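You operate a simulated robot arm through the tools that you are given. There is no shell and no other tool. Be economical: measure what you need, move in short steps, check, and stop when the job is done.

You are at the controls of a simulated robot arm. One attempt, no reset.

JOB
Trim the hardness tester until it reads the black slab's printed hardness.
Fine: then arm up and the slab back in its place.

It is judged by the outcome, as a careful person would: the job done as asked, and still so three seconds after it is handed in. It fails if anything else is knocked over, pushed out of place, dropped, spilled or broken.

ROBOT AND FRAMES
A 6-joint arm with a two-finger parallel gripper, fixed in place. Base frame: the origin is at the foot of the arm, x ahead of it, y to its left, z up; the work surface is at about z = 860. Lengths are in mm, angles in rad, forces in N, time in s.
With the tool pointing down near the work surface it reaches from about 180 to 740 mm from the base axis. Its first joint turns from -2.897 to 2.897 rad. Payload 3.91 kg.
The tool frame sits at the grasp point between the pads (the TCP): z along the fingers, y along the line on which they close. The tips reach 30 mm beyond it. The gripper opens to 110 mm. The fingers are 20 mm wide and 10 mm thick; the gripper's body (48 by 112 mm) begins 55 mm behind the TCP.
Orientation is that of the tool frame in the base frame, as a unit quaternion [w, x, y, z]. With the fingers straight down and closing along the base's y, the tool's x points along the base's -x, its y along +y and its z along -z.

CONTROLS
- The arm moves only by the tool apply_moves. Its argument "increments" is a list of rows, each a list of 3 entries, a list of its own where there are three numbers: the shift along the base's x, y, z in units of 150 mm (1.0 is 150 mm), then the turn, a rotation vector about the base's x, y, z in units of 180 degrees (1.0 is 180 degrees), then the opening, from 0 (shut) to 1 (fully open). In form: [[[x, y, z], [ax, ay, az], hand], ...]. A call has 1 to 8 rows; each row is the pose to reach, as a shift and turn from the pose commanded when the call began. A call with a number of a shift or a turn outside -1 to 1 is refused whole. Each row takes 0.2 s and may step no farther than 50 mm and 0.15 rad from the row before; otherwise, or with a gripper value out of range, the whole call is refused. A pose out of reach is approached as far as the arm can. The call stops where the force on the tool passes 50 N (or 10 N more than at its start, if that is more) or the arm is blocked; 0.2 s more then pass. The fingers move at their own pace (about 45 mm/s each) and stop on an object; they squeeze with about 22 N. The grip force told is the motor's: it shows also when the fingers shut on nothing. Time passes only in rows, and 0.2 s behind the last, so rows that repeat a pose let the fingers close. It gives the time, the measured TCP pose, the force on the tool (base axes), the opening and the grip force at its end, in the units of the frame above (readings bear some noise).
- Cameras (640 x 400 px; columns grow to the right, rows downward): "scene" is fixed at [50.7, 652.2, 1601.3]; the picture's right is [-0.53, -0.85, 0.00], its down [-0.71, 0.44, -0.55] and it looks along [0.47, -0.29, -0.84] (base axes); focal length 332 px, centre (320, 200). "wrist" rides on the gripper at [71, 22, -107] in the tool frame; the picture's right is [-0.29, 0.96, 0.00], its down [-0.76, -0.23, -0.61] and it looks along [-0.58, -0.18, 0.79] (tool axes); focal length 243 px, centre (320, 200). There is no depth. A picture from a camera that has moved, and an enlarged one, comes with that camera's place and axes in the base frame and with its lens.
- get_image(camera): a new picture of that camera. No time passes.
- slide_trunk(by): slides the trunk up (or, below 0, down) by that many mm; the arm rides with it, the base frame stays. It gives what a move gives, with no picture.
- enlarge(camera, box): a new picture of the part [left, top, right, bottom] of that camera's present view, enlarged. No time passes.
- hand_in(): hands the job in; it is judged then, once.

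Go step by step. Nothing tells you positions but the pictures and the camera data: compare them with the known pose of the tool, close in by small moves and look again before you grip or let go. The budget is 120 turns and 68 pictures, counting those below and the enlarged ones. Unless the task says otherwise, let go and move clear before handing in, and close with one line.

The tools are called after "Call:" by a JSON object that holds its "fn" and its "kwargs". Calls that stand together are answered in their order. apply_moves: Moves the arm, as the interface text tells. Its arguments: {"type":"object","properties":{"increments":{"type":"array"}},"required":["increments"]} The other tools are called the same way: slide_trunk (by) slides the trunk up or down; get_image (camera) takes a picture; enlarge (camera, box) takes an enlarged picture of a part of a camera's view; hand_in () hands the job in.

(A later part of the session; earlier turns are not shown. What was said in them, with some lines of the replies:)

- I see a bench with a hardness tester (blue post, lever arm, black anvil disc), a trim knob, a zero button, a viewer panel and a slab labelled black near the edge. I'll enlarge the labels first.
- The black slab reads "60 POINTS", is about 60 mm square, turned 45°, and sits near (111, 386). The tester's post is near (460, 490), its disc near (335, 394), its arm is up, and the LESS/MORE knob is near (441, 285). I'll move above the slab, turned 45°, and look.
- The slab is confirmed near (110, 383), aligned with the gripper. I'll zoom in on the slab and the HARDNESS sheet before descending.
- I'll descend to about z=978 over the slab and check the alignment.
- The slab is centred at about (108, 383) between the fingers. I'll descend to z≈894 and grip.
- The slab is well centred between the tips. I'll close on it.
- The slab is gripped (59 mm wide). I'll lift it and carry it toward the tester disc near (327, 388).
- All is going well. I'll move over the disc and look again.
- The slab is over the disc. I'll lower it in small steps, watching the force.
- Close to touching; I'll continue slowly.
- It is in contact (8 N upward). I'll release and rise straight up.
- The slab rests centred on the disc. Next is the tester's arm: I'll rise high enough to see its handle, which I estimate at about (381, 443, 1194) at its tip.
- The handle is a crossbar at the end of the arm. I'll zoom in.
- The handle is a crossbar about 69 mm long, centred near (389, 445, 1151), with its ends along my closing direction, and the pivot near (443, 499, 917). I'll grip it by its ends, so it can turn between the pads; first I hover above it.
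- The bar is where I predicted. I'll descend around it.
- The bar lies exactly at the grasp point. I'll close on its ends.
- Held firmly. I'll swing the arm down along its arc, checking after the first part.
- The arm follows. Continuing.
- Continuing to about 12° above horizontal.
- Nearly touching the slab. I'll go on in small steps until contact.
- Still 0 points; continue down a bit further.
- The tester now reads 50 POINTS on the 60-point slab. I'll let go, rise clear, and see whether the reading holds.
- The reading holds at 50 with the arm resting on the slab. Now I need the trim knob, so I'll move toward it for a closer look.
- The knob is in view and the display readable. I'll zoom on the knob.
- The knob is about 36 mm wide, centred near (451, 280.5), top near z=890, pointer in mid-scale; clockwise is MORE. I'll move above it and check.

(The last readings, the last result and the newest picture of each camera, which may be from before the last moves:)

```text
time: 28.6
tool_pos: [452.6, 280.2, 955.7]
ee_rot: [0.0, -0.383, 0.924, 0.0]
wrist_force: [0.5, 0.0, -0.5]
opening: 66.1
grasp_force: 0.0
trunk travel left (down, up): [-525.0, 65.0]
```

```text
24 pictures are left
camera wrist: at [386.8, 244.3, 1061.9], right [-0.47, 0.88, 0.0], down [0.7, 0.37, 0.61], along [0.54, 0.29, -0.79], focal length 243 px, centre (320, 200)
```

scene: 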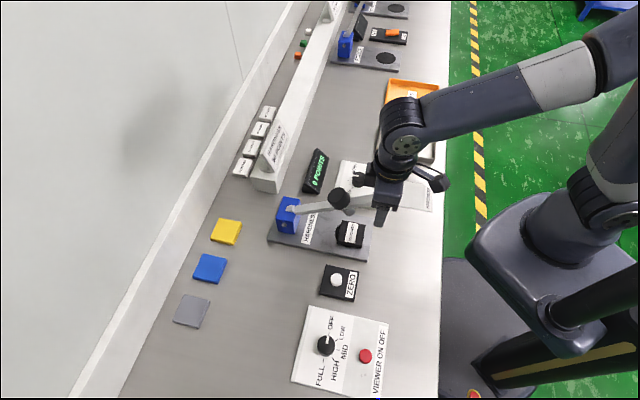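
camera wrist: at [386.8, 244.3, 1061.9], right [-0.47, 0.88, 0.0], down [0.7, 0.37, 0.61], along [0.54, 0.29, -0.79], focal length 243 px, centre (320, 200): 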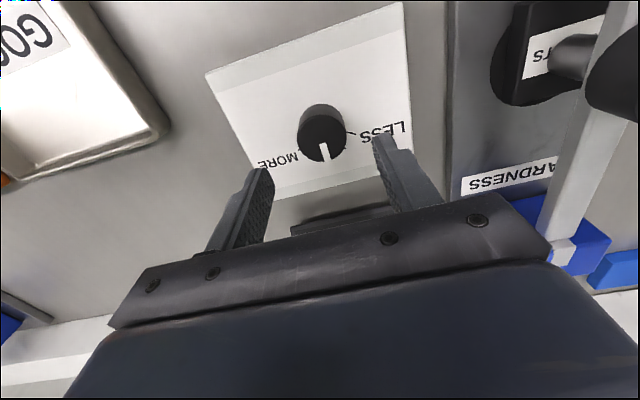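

Well aligned. I'll descend around the knob and close on it.

Call:
{"fn": "apply_moves", "kwargs": {"increments": [[[0, 0.004, -0.2], [0, 0, 0], 0.6], [[0, 0.004, -0.3], [0, 0, 0], 0.6], [[0, 0.004, -0.34], [0, 0, 0], 0.6], [[0, 0.004, -0.34], [0, 0, 0], 0.4], [[0, 0.004, -0.34], [0, 0, 0], 0.25], [[0, 0.004, -0.34], [0, 0, 0], 0.2], [[0, 0.004, -0.34], [0, 0, 0], 0.2]]}}

Call:
{"fn": "enlarge", "kwargs": {"camera": "scene", "box": [280, 130, 420, 230]}}

```text
time: 30.2
tool_pos: [451.4, 281.5, 904.4]
ee_rot: [0.0, -0.382, 0.924, 0.0]
wrist_force: [-2.9, 1.8, -1.8]
opening: 35.7
grasp_force: 44.8
trunk travel left (down, up): [-525.0, 65.0]
```

```text
4.00 times, centred on (350, 180) of scene
camera zoom: at [50.7, 652.2, 1601.3], right [-0.53, -0.85, 0.0], down [-0.71, 0.44, -0.55], along [0.47, -0.29, -0.84], focal length 1326 px, centre (200, 280)
```

zoom: 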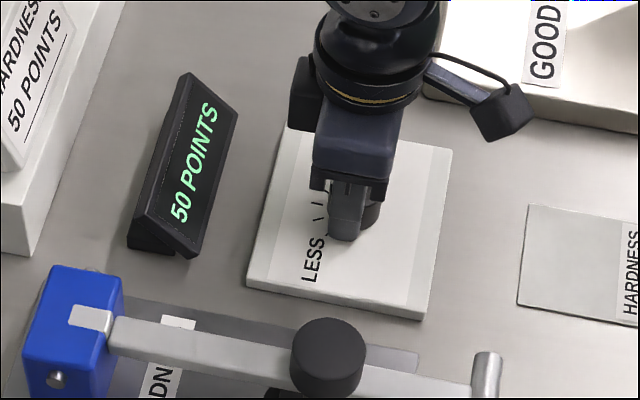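

Gripped the knob. I'll turn it about 11° clockwise and read.

Call:
{"fn": "apply_moves", "kwargs": {"increments": [[[0, 0, 0], [0, 0, -0.02], 0.2], [[0, 0, 0], [0, 0, -0.04], 0.2], [[0, 0, 0], [0, 0, -0.06], 0.2], [[0, 0, 0], [0, 0, -0.06], 0.2]]}}

Call:
{"fn": "enlarge", "kwargs": {"camera": "scene", "box": [280, 130, 420, 230]}}

```text
time: 31.2
tool_pos: [451.4, 281.2, 904.4]
ee_rot: [0.0, -0.295, 0.955, 0.0]
wrist_force: [4.6, 5.1, -16.8]
opening: 35.6
grasp_force: 45.5
trunk travel left (down, up): [-525.0, 65.0]
```

```text
4.00 times, centred on (350, 180) of scene
camera zoom: at [50.7, 652.2, 1601.3], right [-0.53, -0.85, 0.0], down [-0.71, 0.44, -0.55], along [0.47, -0.29, -0.84], focal length 1326 px, centre (200, 280)
```

zoom: 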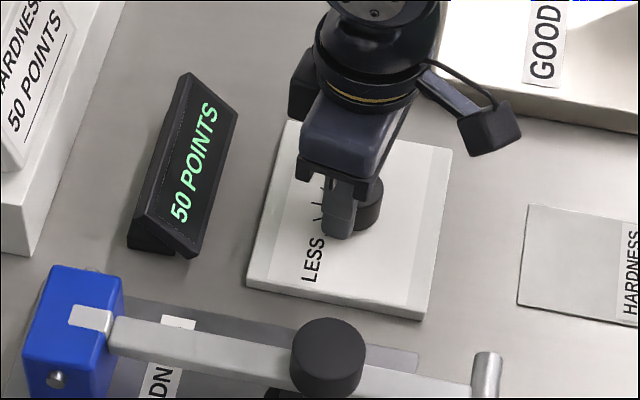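

Still 50; the dial may go in steps. I'll turn another ~15°.

Call:
{"fn": "apply_moves", "kwargs": {"increments": [[[0, 0, 0], [0, 0, -0.03], 0.2], [[0, 0, 0], [0, 0, -0.06], 0.2], [[0, 0, 0], [0, 0, -0.085], 0.2], [[0, 0, 0], [0, 0, -0.085], 0.2]]}}

Call:
{"fn": "enlarge", "kwargs": {"camera": "scene", "box": [280, 130, 420, 230]}}

```text
time: 32.2
tool_pos: [451.9, 279.9, 905.7]
ee_rot: [-0.002, -0.164, 0.987, -0.001]
wrist_force: [6.7, 5.3, -29.1]
opening: 35.5
grasp_force: 45.1
trunk travel left (down, up): [-525.0, 65.0]
```

```text
4.00 times, centred on (350, 180) of scene
camera zoom: at [50.7, 652.2, 1601.3], right [-0.53, -0.85, 0.0], down [-0.71, 0.44, -0.55], along [0.47, -0.29, -0.84], focal length 1326 px, centre (200, 280)
```

zoom: 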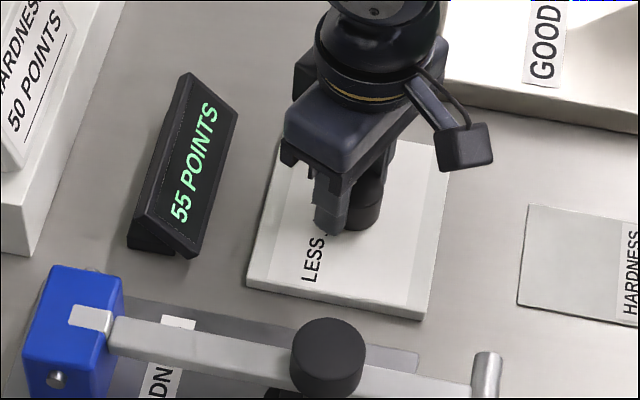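

Now 55 and rising as expected, but a downward strain of 29 N has built up. I'll ease the grip, re-close, and read again.

Call:
{"fn": "apply_moves", "kwargs": {"increments": [[[0, 0, 0], [0, 0, 0], 0.45], [[0, 0, 0], [0, 0, 0], 0.45], [[0, 0, 0], [0, 0, 0], 0.25], [[0, 0, 0], [0, 0, 0], 0.2], [[0, 0, 0], [0, 0, 0], 0.2]]}}

Call:
{"fn": "apply_moves", "kwargs": {"increments": [[[0, 0, 0], [0, 0, -0.03], 0.2], [[0, 0, 0], [0, 0, -0.06], 0.2], [[0, 0, 0], [0, 0, -0.06], 0.2]]}}

Call:
{"fn": "enlarge", "kwargs": {"camera": "scene", "box": [280, 130, 420, 230]}}

```text
time: 33.4
tool_pos: [450.5, 280.3, 906.8]
ee_rot: [0.0, -0.164, 0.986, 0.0]
wrist_force: [-0.1, 1.4, 5.5]
opening: 35.4
grasp_force: 45.4
trunk travel left (down, up): [-525.0, 65.0]
```

```text
time: 34.2
tool_pos: [450.4, 279.2, 907.8]
ee_rot: [0.001, -0.071, 0.997, 0.001]
wrist_force: [3.4, -0.3, 15.0]
opening: 35.7
grasp_force: 44.9
trunk travel left (down, up): [-525.0, 65.0]
```

```text
4.00 times, centred on (350, 180) of scene
camera zoom: at [50.7, 652.2, 1601.3], right [-0.53, -0.85, 0.0], down [-0.71, 0.44, -0.55], along [0.47, -0.29, -0.84], focal length 1326 px, centre (200, 280)
```

zoom: 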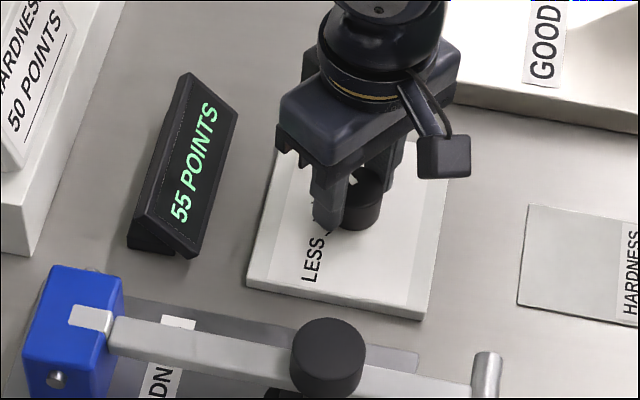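

Still 55, pointer moving toward MORE. A bit more.

Call:
{"fn": "apply_moves", "kwargs": {"increments": [[[0, 0, 0], [0, 0, -0.025], 0.2], [[0, 0, 0], [0, 0, -0.05], 0.2], [[0, 0, 0], [0, 0, -0.065], 0.2], [[0, 0, 0], [0, 0, -0.065], 0.2]]}}

Call:
{"fn": "enlarge", "kwargs": {"camera": "scene", "box": [280, 130, 420, 230]}}

```text
time: 35.2
tool_pos: [451.7, 279.7, 906.0]
ee_rot: [0.001, 0.031, 1.0, 0.0]
wrist_force: [7.7, -7.7, 10.1]
opening: 35.6
grasp_force: 44.7
trunk travel left (down, up): [-525.0, 65.0]
```

```text
4.00 times, centred on (350, 180) of scene
camera zoom: at [50.7, 652.2, 1601.3], right [-0.53, -0.85, 0.0], down [-0.71, 0.44, -0.55], along [0.47, -0.29, -0.84], focal length 1326 px, centre (200, 280)
```

zoom: 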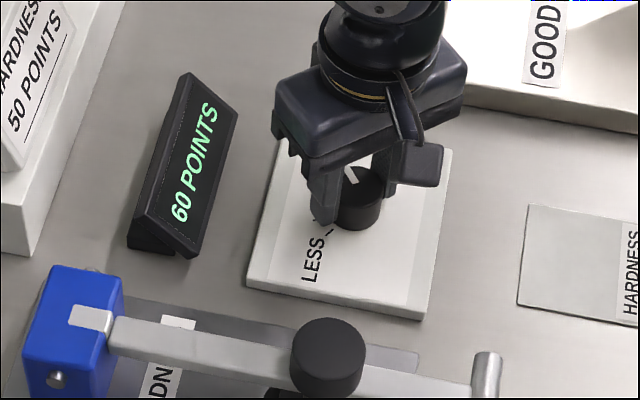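

It reads 60. I'll turn a hair further (5°) to sit well inside the step, then release and rise.

Call:
{"fn": "apply_moves", "kwargs": {"increments": [[[0, 0, 0], [0, 0, -0.015], 0.2], [[0, 0, 0], [0, 0, -0.027], 0.2], [[0, 0, 0], [0, 0, -0.027], 0.2], [[0, 0, 0], [0, 0, -0.027], 0.4], [[0, 0, 0], [0, 0, -0.027], 0.55], [[0, 0, 0.2], [0, 0, -0.027], 0.55], [[0, 0, 0.5], [0, 0, -0.027], 0.55], [[0, 0, 0.75], [0, 0, -0.027], 0.55]]}}

Call:
{"fn": "enlarge", "kwargs": {"camera": "scene", "box": [280, 130, 420, 230]}}

```text
time: 37.0
tool_pos: [451.9, 279.4, 1020.1]
ee_rot: [0.0, 0.073, 0.997, 0.0]
wrist_force: [0.7, -0.2, 0.4]
opening: 60.6
grasp_force: 0.1
trunk travel left (down, up): [-525.0, 65.0]
```

```text
4.00 times, centred on (350, 180) of scene
camera zoom: at [50.7, 652.2, 1601.3], right [-0.53, -0.85, 0.0], down [-0.71, 0.44, -0.55], along [0.47, -0.29, -0.84], focal length 1326 px, centre (200, 280)
```

zoom: 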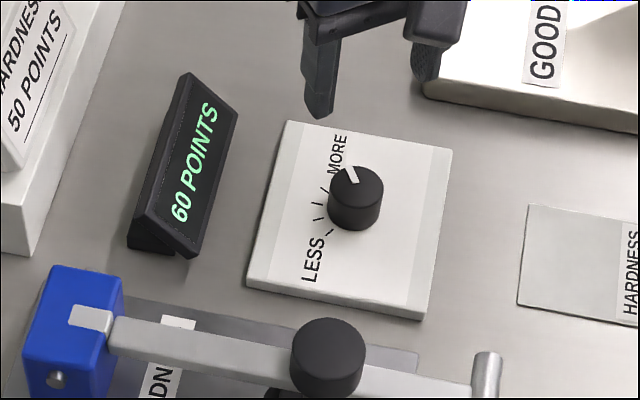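

The reading holds at 60 POINTS after release. Now I'll return over the arm's crossbar, turning back to the 45° yaw.

Call:
{"fn": "apply_moves", "kwargs": {"increments": [[[0, 0, 0.15], [0, 0, 0.04], 0.7], [[-0.1, 0, 0.29], [0, 0, 0.08], 0.85], [[-0.3, 0.05, 0.29], [0, 0, 0.12], 1], [[-0.5, 0.1, 0.29], [0, 0, 0.16], 1], [[-0.7, 0.16, 0.29], [0, 0, 0.2], 1], [[-0.9, 0.24, 0.29], [0, 0, 0.24], 1], [[-1.0, 0.308, 0.29], [0, 0, 0.28], 1], [[-1.0, 0.308, 0.29], [0, 0, 0.297], 1]]}}

Call:
{"fn": "apply_moves", "kwargs": {"increments": [[[-0.1, 0, 0], [0, 0, 0], 1], [[-0.207, 0, 0], [0, 0, 0], 1], [[-0.207, 0, -0.3], [0, 0, 0], 1], [[-0.207, 0, -0.45], [0, 0, 0], 1], [[-0.207, 0, -0.45], [0, 0, 0], 1]]}}

Call:
{"fn": "get_image", "kwargs": {"camera": "wrist"}}

```text
time: 38.8
tool_pos: [300.9, 325.4, 1061.5]
ee_rot: [0.0, -0.384, 0.924, 0.0]
wrist_force: [0.0, 0.4, 0.1]
opening: 109.9
grasp_force: 0.0
trunk travel left (down, up): [-525.0, 65.0]
```

```text
time: 40.0
tool_pos: [270.7, 324.3, 992.2]
ee_rot: [0.0, -0.383, 0.924, 0.0]
wrist_force: [0.5, -0.7, 0.0]
opening: 110.1
grasp_force: 0.0
trunk travel left (down, up): [-525.0, 65.0]
```

```text
17 pictures are left
camera wrist: at [205.4, 289.6, 1099.0], right [-0.47, 0.88, 0.0], down [0.7, 0.38, 0.61], along [0.54, 0.29, -0.79], focal length 243 px, centre (320, 200)
```

wrist: 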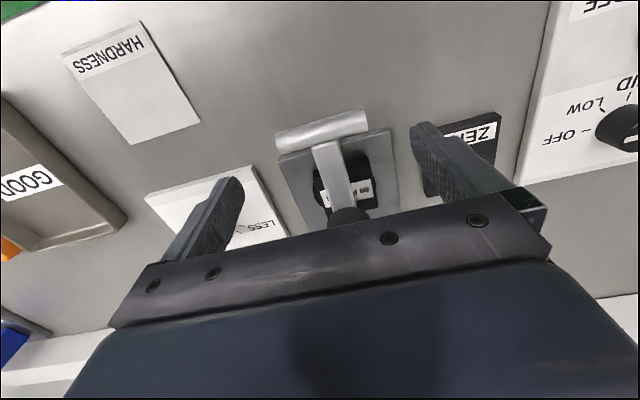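

The crossbar is centred between the fingers. I'll descend to it and close.

Call:
{"fn": "apply_moves", "kwargs": {"increments": [[[0, 0, -0.2], [0, 0, 0], 1], [[0, 0, -0.4], [0, 0, 0], 1], [[0, 0, -0.55], [0, 0, 0], 1], [[0, 0, -0.55], [0, 0, 0], 0.75], [[0, 0, -0.55], [0, 0, 0], 0.5], [[0, 0, -0.55], [0, 0, 0], 0.4], [[0, 0, -0.55], [0, 0, 0], 0.4], [[0, 0, -0.55], [0, 0, 0], 0.4]]}}

Call:
{"fn": "get_image", "kwargs": {"camera": "wrist"}}

```text
time: 41.8
tool_pos: [270.9, 326.6, 909.6]
ee_rot: [-0.001, -0.383, 0.924, 0.0]
wrist_force: [-1.5, 2.5, -2.3]
opening: 68.0
grasp_force: 45.4
trunk travel left (down, up): [-525.0, 65.0]
```

```text
16 pictures are left
camera wrist: at [204.2, 290.8, 1016.9], right [-0.47, 0.88, 0.0], down [0.7, 0.37, 0.61], along [0.54, 0.29, -0.79], focal length 243 px, centre (320, 200)
```

wrist: 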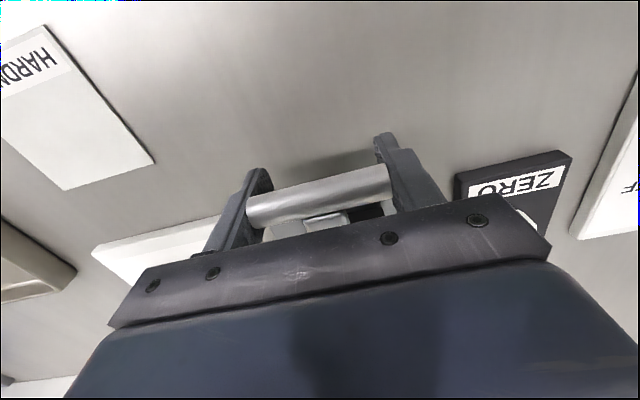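

Held. I'll swing the arm back up along the same arc.

Call:
{"fn": "apply_moves", "kwargs": {"increments": [[[0, 0, 0.05], [0, 0, 0], 0.4], [[0, 0, 0.1], [0, 0, 0], 0.4], [[0.006, 0.006, 0.214], [0, 0, 0], 0.4], [[0.025, 0.025, 0.383], [0, 0, 0], 0.4], [[0.056, 0.056, 0.549], [0, 0, 0], 0.4], [[0.099, 0.099, 0.709], [0, 0, 0], 0.4], [[0.155, 0.155, 0.861], [0, 0, 0], 0.4]]}}

Call:
{"fn": "enlarge", "kwargs": {"camera": "scene", "box": [260, 100, 460, 260]}}

```text
time: 43.4
tool_pos: [295.3, 350.7, 1042.8]
ee_rot: [0.001, -0.383, 0.924, 0.0]
wrist_force: [2.3, -4.3, -5.1]
opening: 67.8
grasp_force: 40.7
trunk travel left (down, up): [-525.0, 65.0]
```

```text
2.50 times, centred on (360, 180) of scene
camera zoom: at [50.7, 652.2, 1601.3], right [-0.53, -0.85, 0.0], down [-0.71, 0.44, -0.55], along [0.47, -0.29, -0.84], focal length 829 px, centre (220, 250)
```

zoom: 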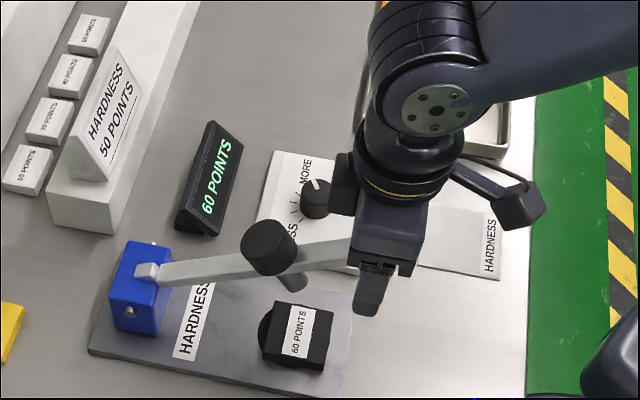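

The arm is coming up cleanly. Continuing to its original angle.

Call:
{"fn": "apply_moves", "kwargs": {"increments": [[[0.066, 0.066, 0.144], [0, 0, 0], 0.4], [[0.142, 0.142, 0.277], [0, 0, 0], 0.4], [[0.228, 0.228, 0.398], [0, 0, 0], 0.4], [[0.322, 0.322, 0.506], [0, 0, 0], 0.4], [[0.424, 0.424, 0.599], [0, 0, 0], 0.4], [[0.532, 0.532, 0.677], [0, 0, 0], 0.4], [[0.637, 0.637, 0.735], [0, 0, 0], 0.4], [[0.637, 0.637, 0.735], [0, 0, 0], 0.4]]}}

Call:
{"fn": "enlarge", "kwargs": {"camera": "scene", "box": [260, 100, 460, 260]}}

```text
time: 45.2
tool_pos: [389.5, 446.3, 1150.7]
ee_rot: [-0.003, -0.382, 0.924, -0.001]
wrist_force: [9.0, -9.0, -22.3]
opening: 67.8
grasp_force: 45.3
trunk travel left (down, up): [-525.0, 65.0]
```

```text
2.50 times, centred on (360, 180) of scene
camera zoom: at [50.7, 652.2, 1601.3], right [-0.53, -0.85, 0.0], down [-0.71, 0.44, -0.55], along [0.47, -0.29, -0.84], focal length 829 px, centre (220, 250)
```

zoom: 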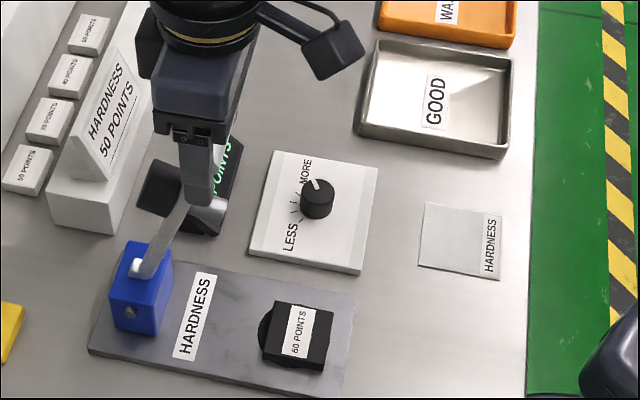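

The arm is fully up. I'll release it and rise straight up.

Call:
{"fn": "apply_moves", "kwargs": {"increments": [[[0, 0, 0], [0, 0, 0], 0.75], [[0, 0, 0], [0, 0, 0], 1], [[0, 0, 0], [0, 0, 0], 1], [[0, 0, 0.2], [0, 0, 0], 1], [[0, 0, 0.45], [0, 0, 0], 1], [[0, 0, 0.65], [0, 0, 0], 1], [[-0.2, -0.2, 0.65], [0, 0, 0], 1], [[-0.4, -0.38, 0.65], [0, 0, 0], 1]]}}

Call:
{"fn": "enlarge", "kwargs": {"camera": "scene", "box": [260, 100, 460, 260]}}

```text
time: 47.0
tool_pos: [327.9, 387.6, 1245.3]
ee_rot: [0.0, -0.382, 0.924, 0.0]
wrist_force: [0.8, -0.5, 0.5]
opening: 110.0
grasp_force: 0.1
trunk travel left (down, up): [-525.0, 65.0]
```

```text
2.50 times, centred on (360, 180) of scene
camera zoom: at [50.7, 652.2, 1601.3], right [-0.53, -0.85, 0.0], down [-0.71, 0.44, -0.55], along [0.47, -0.29, -0.84], focal length 829 px, centre (220, 250)
```

zoom: 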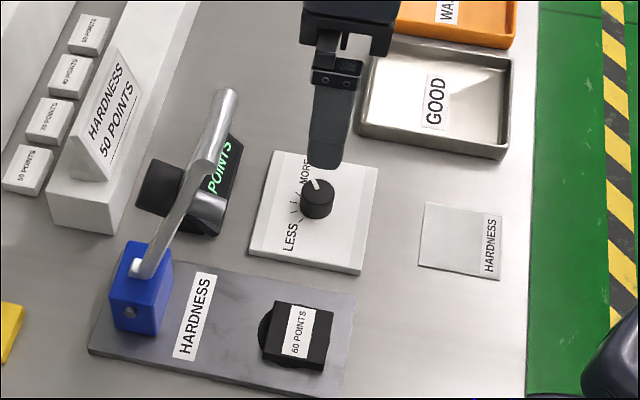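

The arm stays up. Now descend over the slab to retrieve it.

Call:
{"fn": "apply_moves", "kwargs": {"increments": [[[-0.008, 0, -0.3], [0, 0, 0], 1], [[-0.008, 0, -0.6], [0, 0, 0], 1], [[-0.008, 0, -0.9], [0, 0, 0], 1], [[-0.008, 0, -1.0], [0, 0, 0], 1]]}}

Call:
{"fn": "apply_moves", "kwargs": {"increments": [[[0, 0, -0.3], [0, 0, 0], 0.9], [[0, 0, -0.6], [0, 0, 0], 0.85], [[0, 0, -0.9], [0, 0, 0], 0.8], [[0, 0, -0.9], [0, 0, 0], 0.8]]}}

Call:
{"fn": "get_image", "kwargs": {"camera": "wrist"}}

```text
time: 48.0
tool_pos: [327.3, 387.3, 1097.3]
ee_rot: [0.0, -0.383, 0.924, 0.0]
wrist_force: [0.4, 0.0, -0.4]
opening: 109.8
grasp_force: 0.1
trunk travel left (down, up): [-525.0, 65.0]
```

```text
time: 49.0
tool_pos: [328.3, 389.3, 959.5]
ee_rot: [0.0, -0.383, 0.924, 0.0]
wrist_force: [0.9, 0.4, 0.4]
opening: 87.8
grasp_force: 0.0
trunk travel left (down, up): [-525.0, 65.0]
```

```text
12 pictures are left
camera wrist: at [262.2, 354.1, 1067.9], right [-0.47, 0.88, 0.0], down [0.7, 0.37, 0.61], along [0.54, 0.29, -0.79], focal length 243 px, centre (320, 200)
```

wrist: 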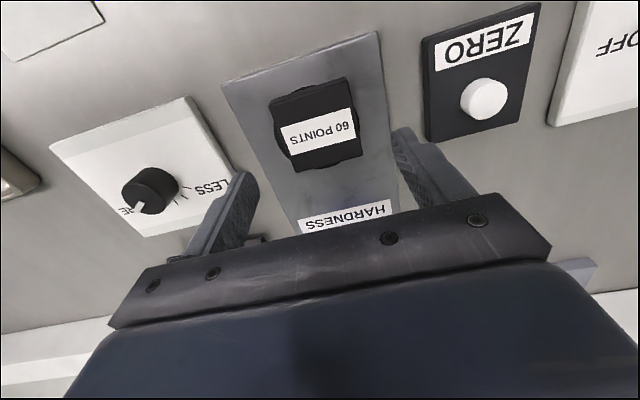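

The slab is still in line. Descend and grip.

Call:
{"fn": "apply_moves", "kwargs": {"increments": [[[0, 0, -0.2], [0, 0, 0], 0.8], [[0, 0, -0.34], [0, 0, 0], 0.8], [[0, 0, -0.385], [0, 0, 0], 0.8], [[0, 0, -0.385], [0, 0, 0], 0.6], [[0, 0, -0.385], [0, 0, 0], 0.45], [[0, 0, -0.385], [0, 0, 0], 0.45], [[0, 0, -0.385], [0, 0, 0], 0.45]]}}

Call:
{"fn": "apply_moves", "kwargs": {"increments": [[[0, 0, 0.1], [0, 0, 0], 0.45], [[0, 0, 0.35], [0, 0, 0], 0.45], [[0, 0, 0.6], [0, 0, 0], 0.45], [[-0.2, 0, 0.6], [0, 0, 0], 0.45], [[-0.45, -0.01, 0.6], [0, 0, 0], 0.45], [[-0.7, -0.02, 0.6], [0, 0, 0], 0.45], [[-0.95, -0.03, 0.6], [0, 0, 0], 0.45], [[-0.95, -0.03, 0.6], [0, 0, 0], 0.45]]}}

Call:
{"fn": "get_image", "kwargs": {"camera": "wrist"}}

```text
time: 50.6
tool_pos: [328.2, 388.1, 904.8]
ee_rot: [0.0, -0.383, 0.924, 0.0]
wrist_force: [-0.2, -1.1, 0.6]
opening: 59.0
grasp_force: 21.6
trunk travel left (down, up): [-525.0, 65.0]
```

```text
time: 52.4
tool_pos: [188.4, 384.9, 995.3]
ee_rot: [0.0, -0.383, 0.924, 0.0]
wrist_force: [-0.3, 0.3, -1.0]
opening: 59.1
grasp_force: 22.1
trunk travel left (down, up): [-525.0, 65.0]
```

```text
11 pictures are left
camera wrist: at [122.2, 349.0, 1102.3], right [-0.47, 0.88, 0.0], down [0.7, 0.37, 0.61], along [0.54, 0.29, -0.79], focal length 243 px, centre (320, 200)
```

wrist: 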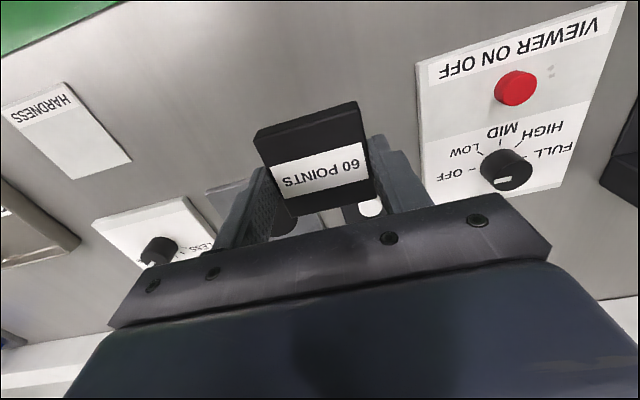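

Carrying the slab back to its original place at about (108.5, 384), then lowering.

Call:
{"fn": "apply_moves", "kwargs": {"increments": [[[-0.25, 0, 0], [0, 0, 0], 0.45], [[-0.509, 0, 0], [0, 0, 0], 0.45], [[-0.509, 0, -0.3], [0, 0, 0], 0.45], [[-0.509, 0, -0.55], [0, 0, 0], 0.45], [[-0.509, 0, -0.65], [0, 0, 0], 0.45], [[-0.509, 0, -0.675], [0, 0, 0], 0.45], [[-0.509, 0, -0.675], [0, 0, 0], 0.45]]}}

```text
time: 54.0
tool_pos: [109.2, 384.8, 895.3]
ee_rot: [0.0, -0.383, 0.924, 0.0]
wrist_force: [-0.1, 0.7, -0.7]
opening: 59.5
grasp_force: 21.9
trunk travel left (down, up): [-525.0, 65.0]
```

Call:
{"fn": "apply_moves", "kwargs": {"increments": [[[0, -0.006, -0.01], [0, 0, 0], 0.45], [[0, -0.006, -0.018], [0, 0, 0], 0.45], [[0, -0.006, -0.018], [0, 0, 0], 0.45]]}}

Call:
{"fn": "get_image", "kwargs": {"camera": "wrist"}}

```text
time: 54.8
tool_pos: [108.1, 384.3, 892.3]
ee_rot: [-0.001, -0.382, 0.924, 0.0]
wrist_force: [0.0, 0.0, -0.8]
opening: 59.1
grasp_force: 22.2
trunk travel left (down, up): [-525.0, 65.0]
```

```text
10 pictures are left
camera wrist: at [43.1, 348.9, 999.3], right [-0.47, 0.88, 0.0], down [0.7, 0.37, 0.61], along [0.54, 0.29, -0.79], focal length 243 px, centre (320, 200)
```

wrist: 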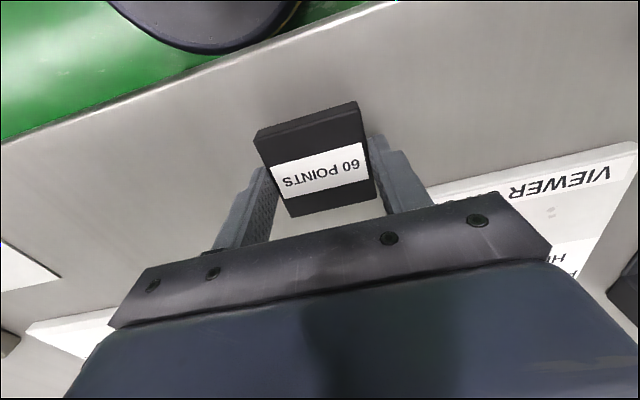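

The view matches the original almost exactly, but there is no contact yet. I'll lower by 1 mm steps.

Call:
{"fn": "apply_moves", "kwargs": {"increments": [[[0, 0, -0.006], [0, 0, 0], 0.45], [[0, 0, -0.01], [0, 0, 0], 0.45]]}}

```text
time: 55.4
tool_pos: [108.1, 384.0, 891.6]
ee_rot: [0.001, -0.383, 0.924, 0.003]
wrist_force: [3.2, 3.9, 24.8]
opening: 59.4
grasp_force: 22.0
trunk travel left (down, up): [-525.0, 65.0]
```

Contact. I'll release and rise straight up.

Call:
{"fn": "apply_moves", "kwargs": {"increments": [[[0, 0, 0.006], [0, 0, 0], 0.45], [[0, 0, 0.006], [0, 0, 0], 0.65], [[0, 0, 0.006], [0, 0, 0], 0.9], [[0, 0, 0.01], [0, 0, 0], 0.9], [[0, 0, 0.2], [0, 0, 0], 0.9], [[0, 0, 0.5], [0, 0, 0], 0.9], [[0, 0, 0.8], [0, 0, 0], 0.9], [[0, 0, 1.0], [0, 0, 0], 0.9]]}}

Call:
{"fn": "apply_moves", "kwargs": {"increments": [[[0, 0, 0.3], [0, 0, 0], 0.9], [[0, 0, 0.6], [0, 0, 0], 0.9], [[0, 0, 0.6], [0, 0, 0], 0.9]]}}

Call:
{"fn": "get_image", "kwargs": {"camera": "scene"}}

Call:
{"fn": "get_image", "kwargs": {"camera": "wrist"}}

Call:
{"fn": "enlarge", "kwargs": {"camera": "scene", "box": [260, 120, 460, 280]}}

```text
time: 57.2
tool_pos: [106.7, 386.9, 1043.9]
ee_rot: [-0.001, -0.383, 0.924, 0.001]
wrist_force: [-0.2, -0.4, 0.4]
opening: 99.0
grasp_force: 0.1
trunk travel left (down, up): [-525.0, 65.0]
```

```text
time: 58.0
tool_pos: [108.7, 386.5, 1132.5]
ee_rot: [0.001, -0.382, 0.924, 0.0]
wrist_force: [0.2, 0.1, 0.1]
opening: 99.0
grasp_force: 0.0
trunk travel left (down, up): [-525.0, 65.0]
```

```text
9 pictures are left
```

scene: 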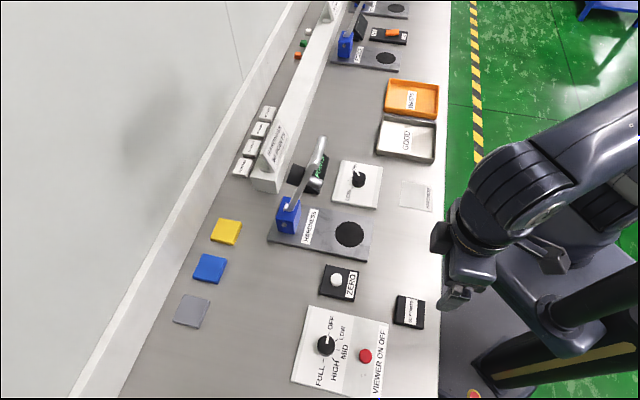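

```text
8 pictures are left
camera wrist: at [43.4, 350.4, 1239.3], right [-0.47, 0.88, 0.0], down [0.7, 0.37, 0.61], along [0.54, 0.29, -0.79], focal length 243 px, centre (320, 200)
```

wrist: 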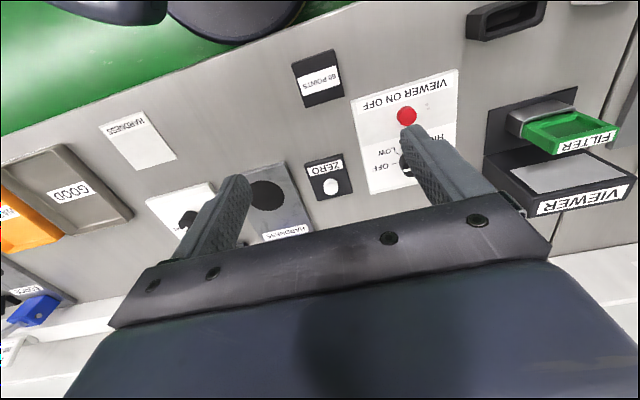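

```text
2.50 times, centred on (360, 200) of scene
camera zoom: at [50.7, 652.2, 1601.3], right [-0.53, -0.85, 0.0], down [-0.71, 0.44, -0.55], along [0.47, -0.29, -0.84], focal length 829 px, centre (220, 200)
```

zoom: 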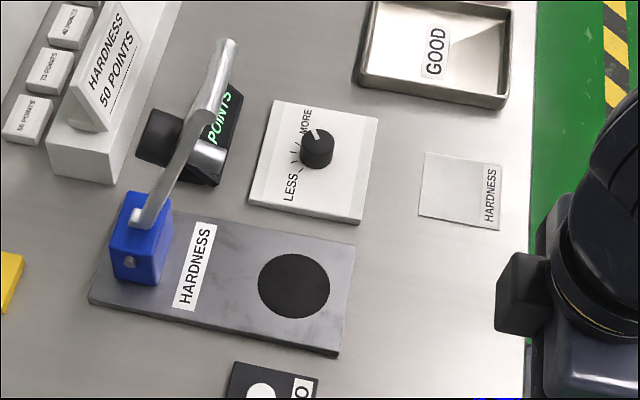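

The slab is back at its original spot, the tester's arm is up, the knob is at the 60 setting, and nothing else has moved. I'm handing in.

Call:
{"fn": "hand_in", "kwargs": {}}

```text
The job is handed in.
```

The tester was trimmed from 50 to 60 POINTS, the hardness printed on the black slab; its arm is up again and the slab is back in its place.
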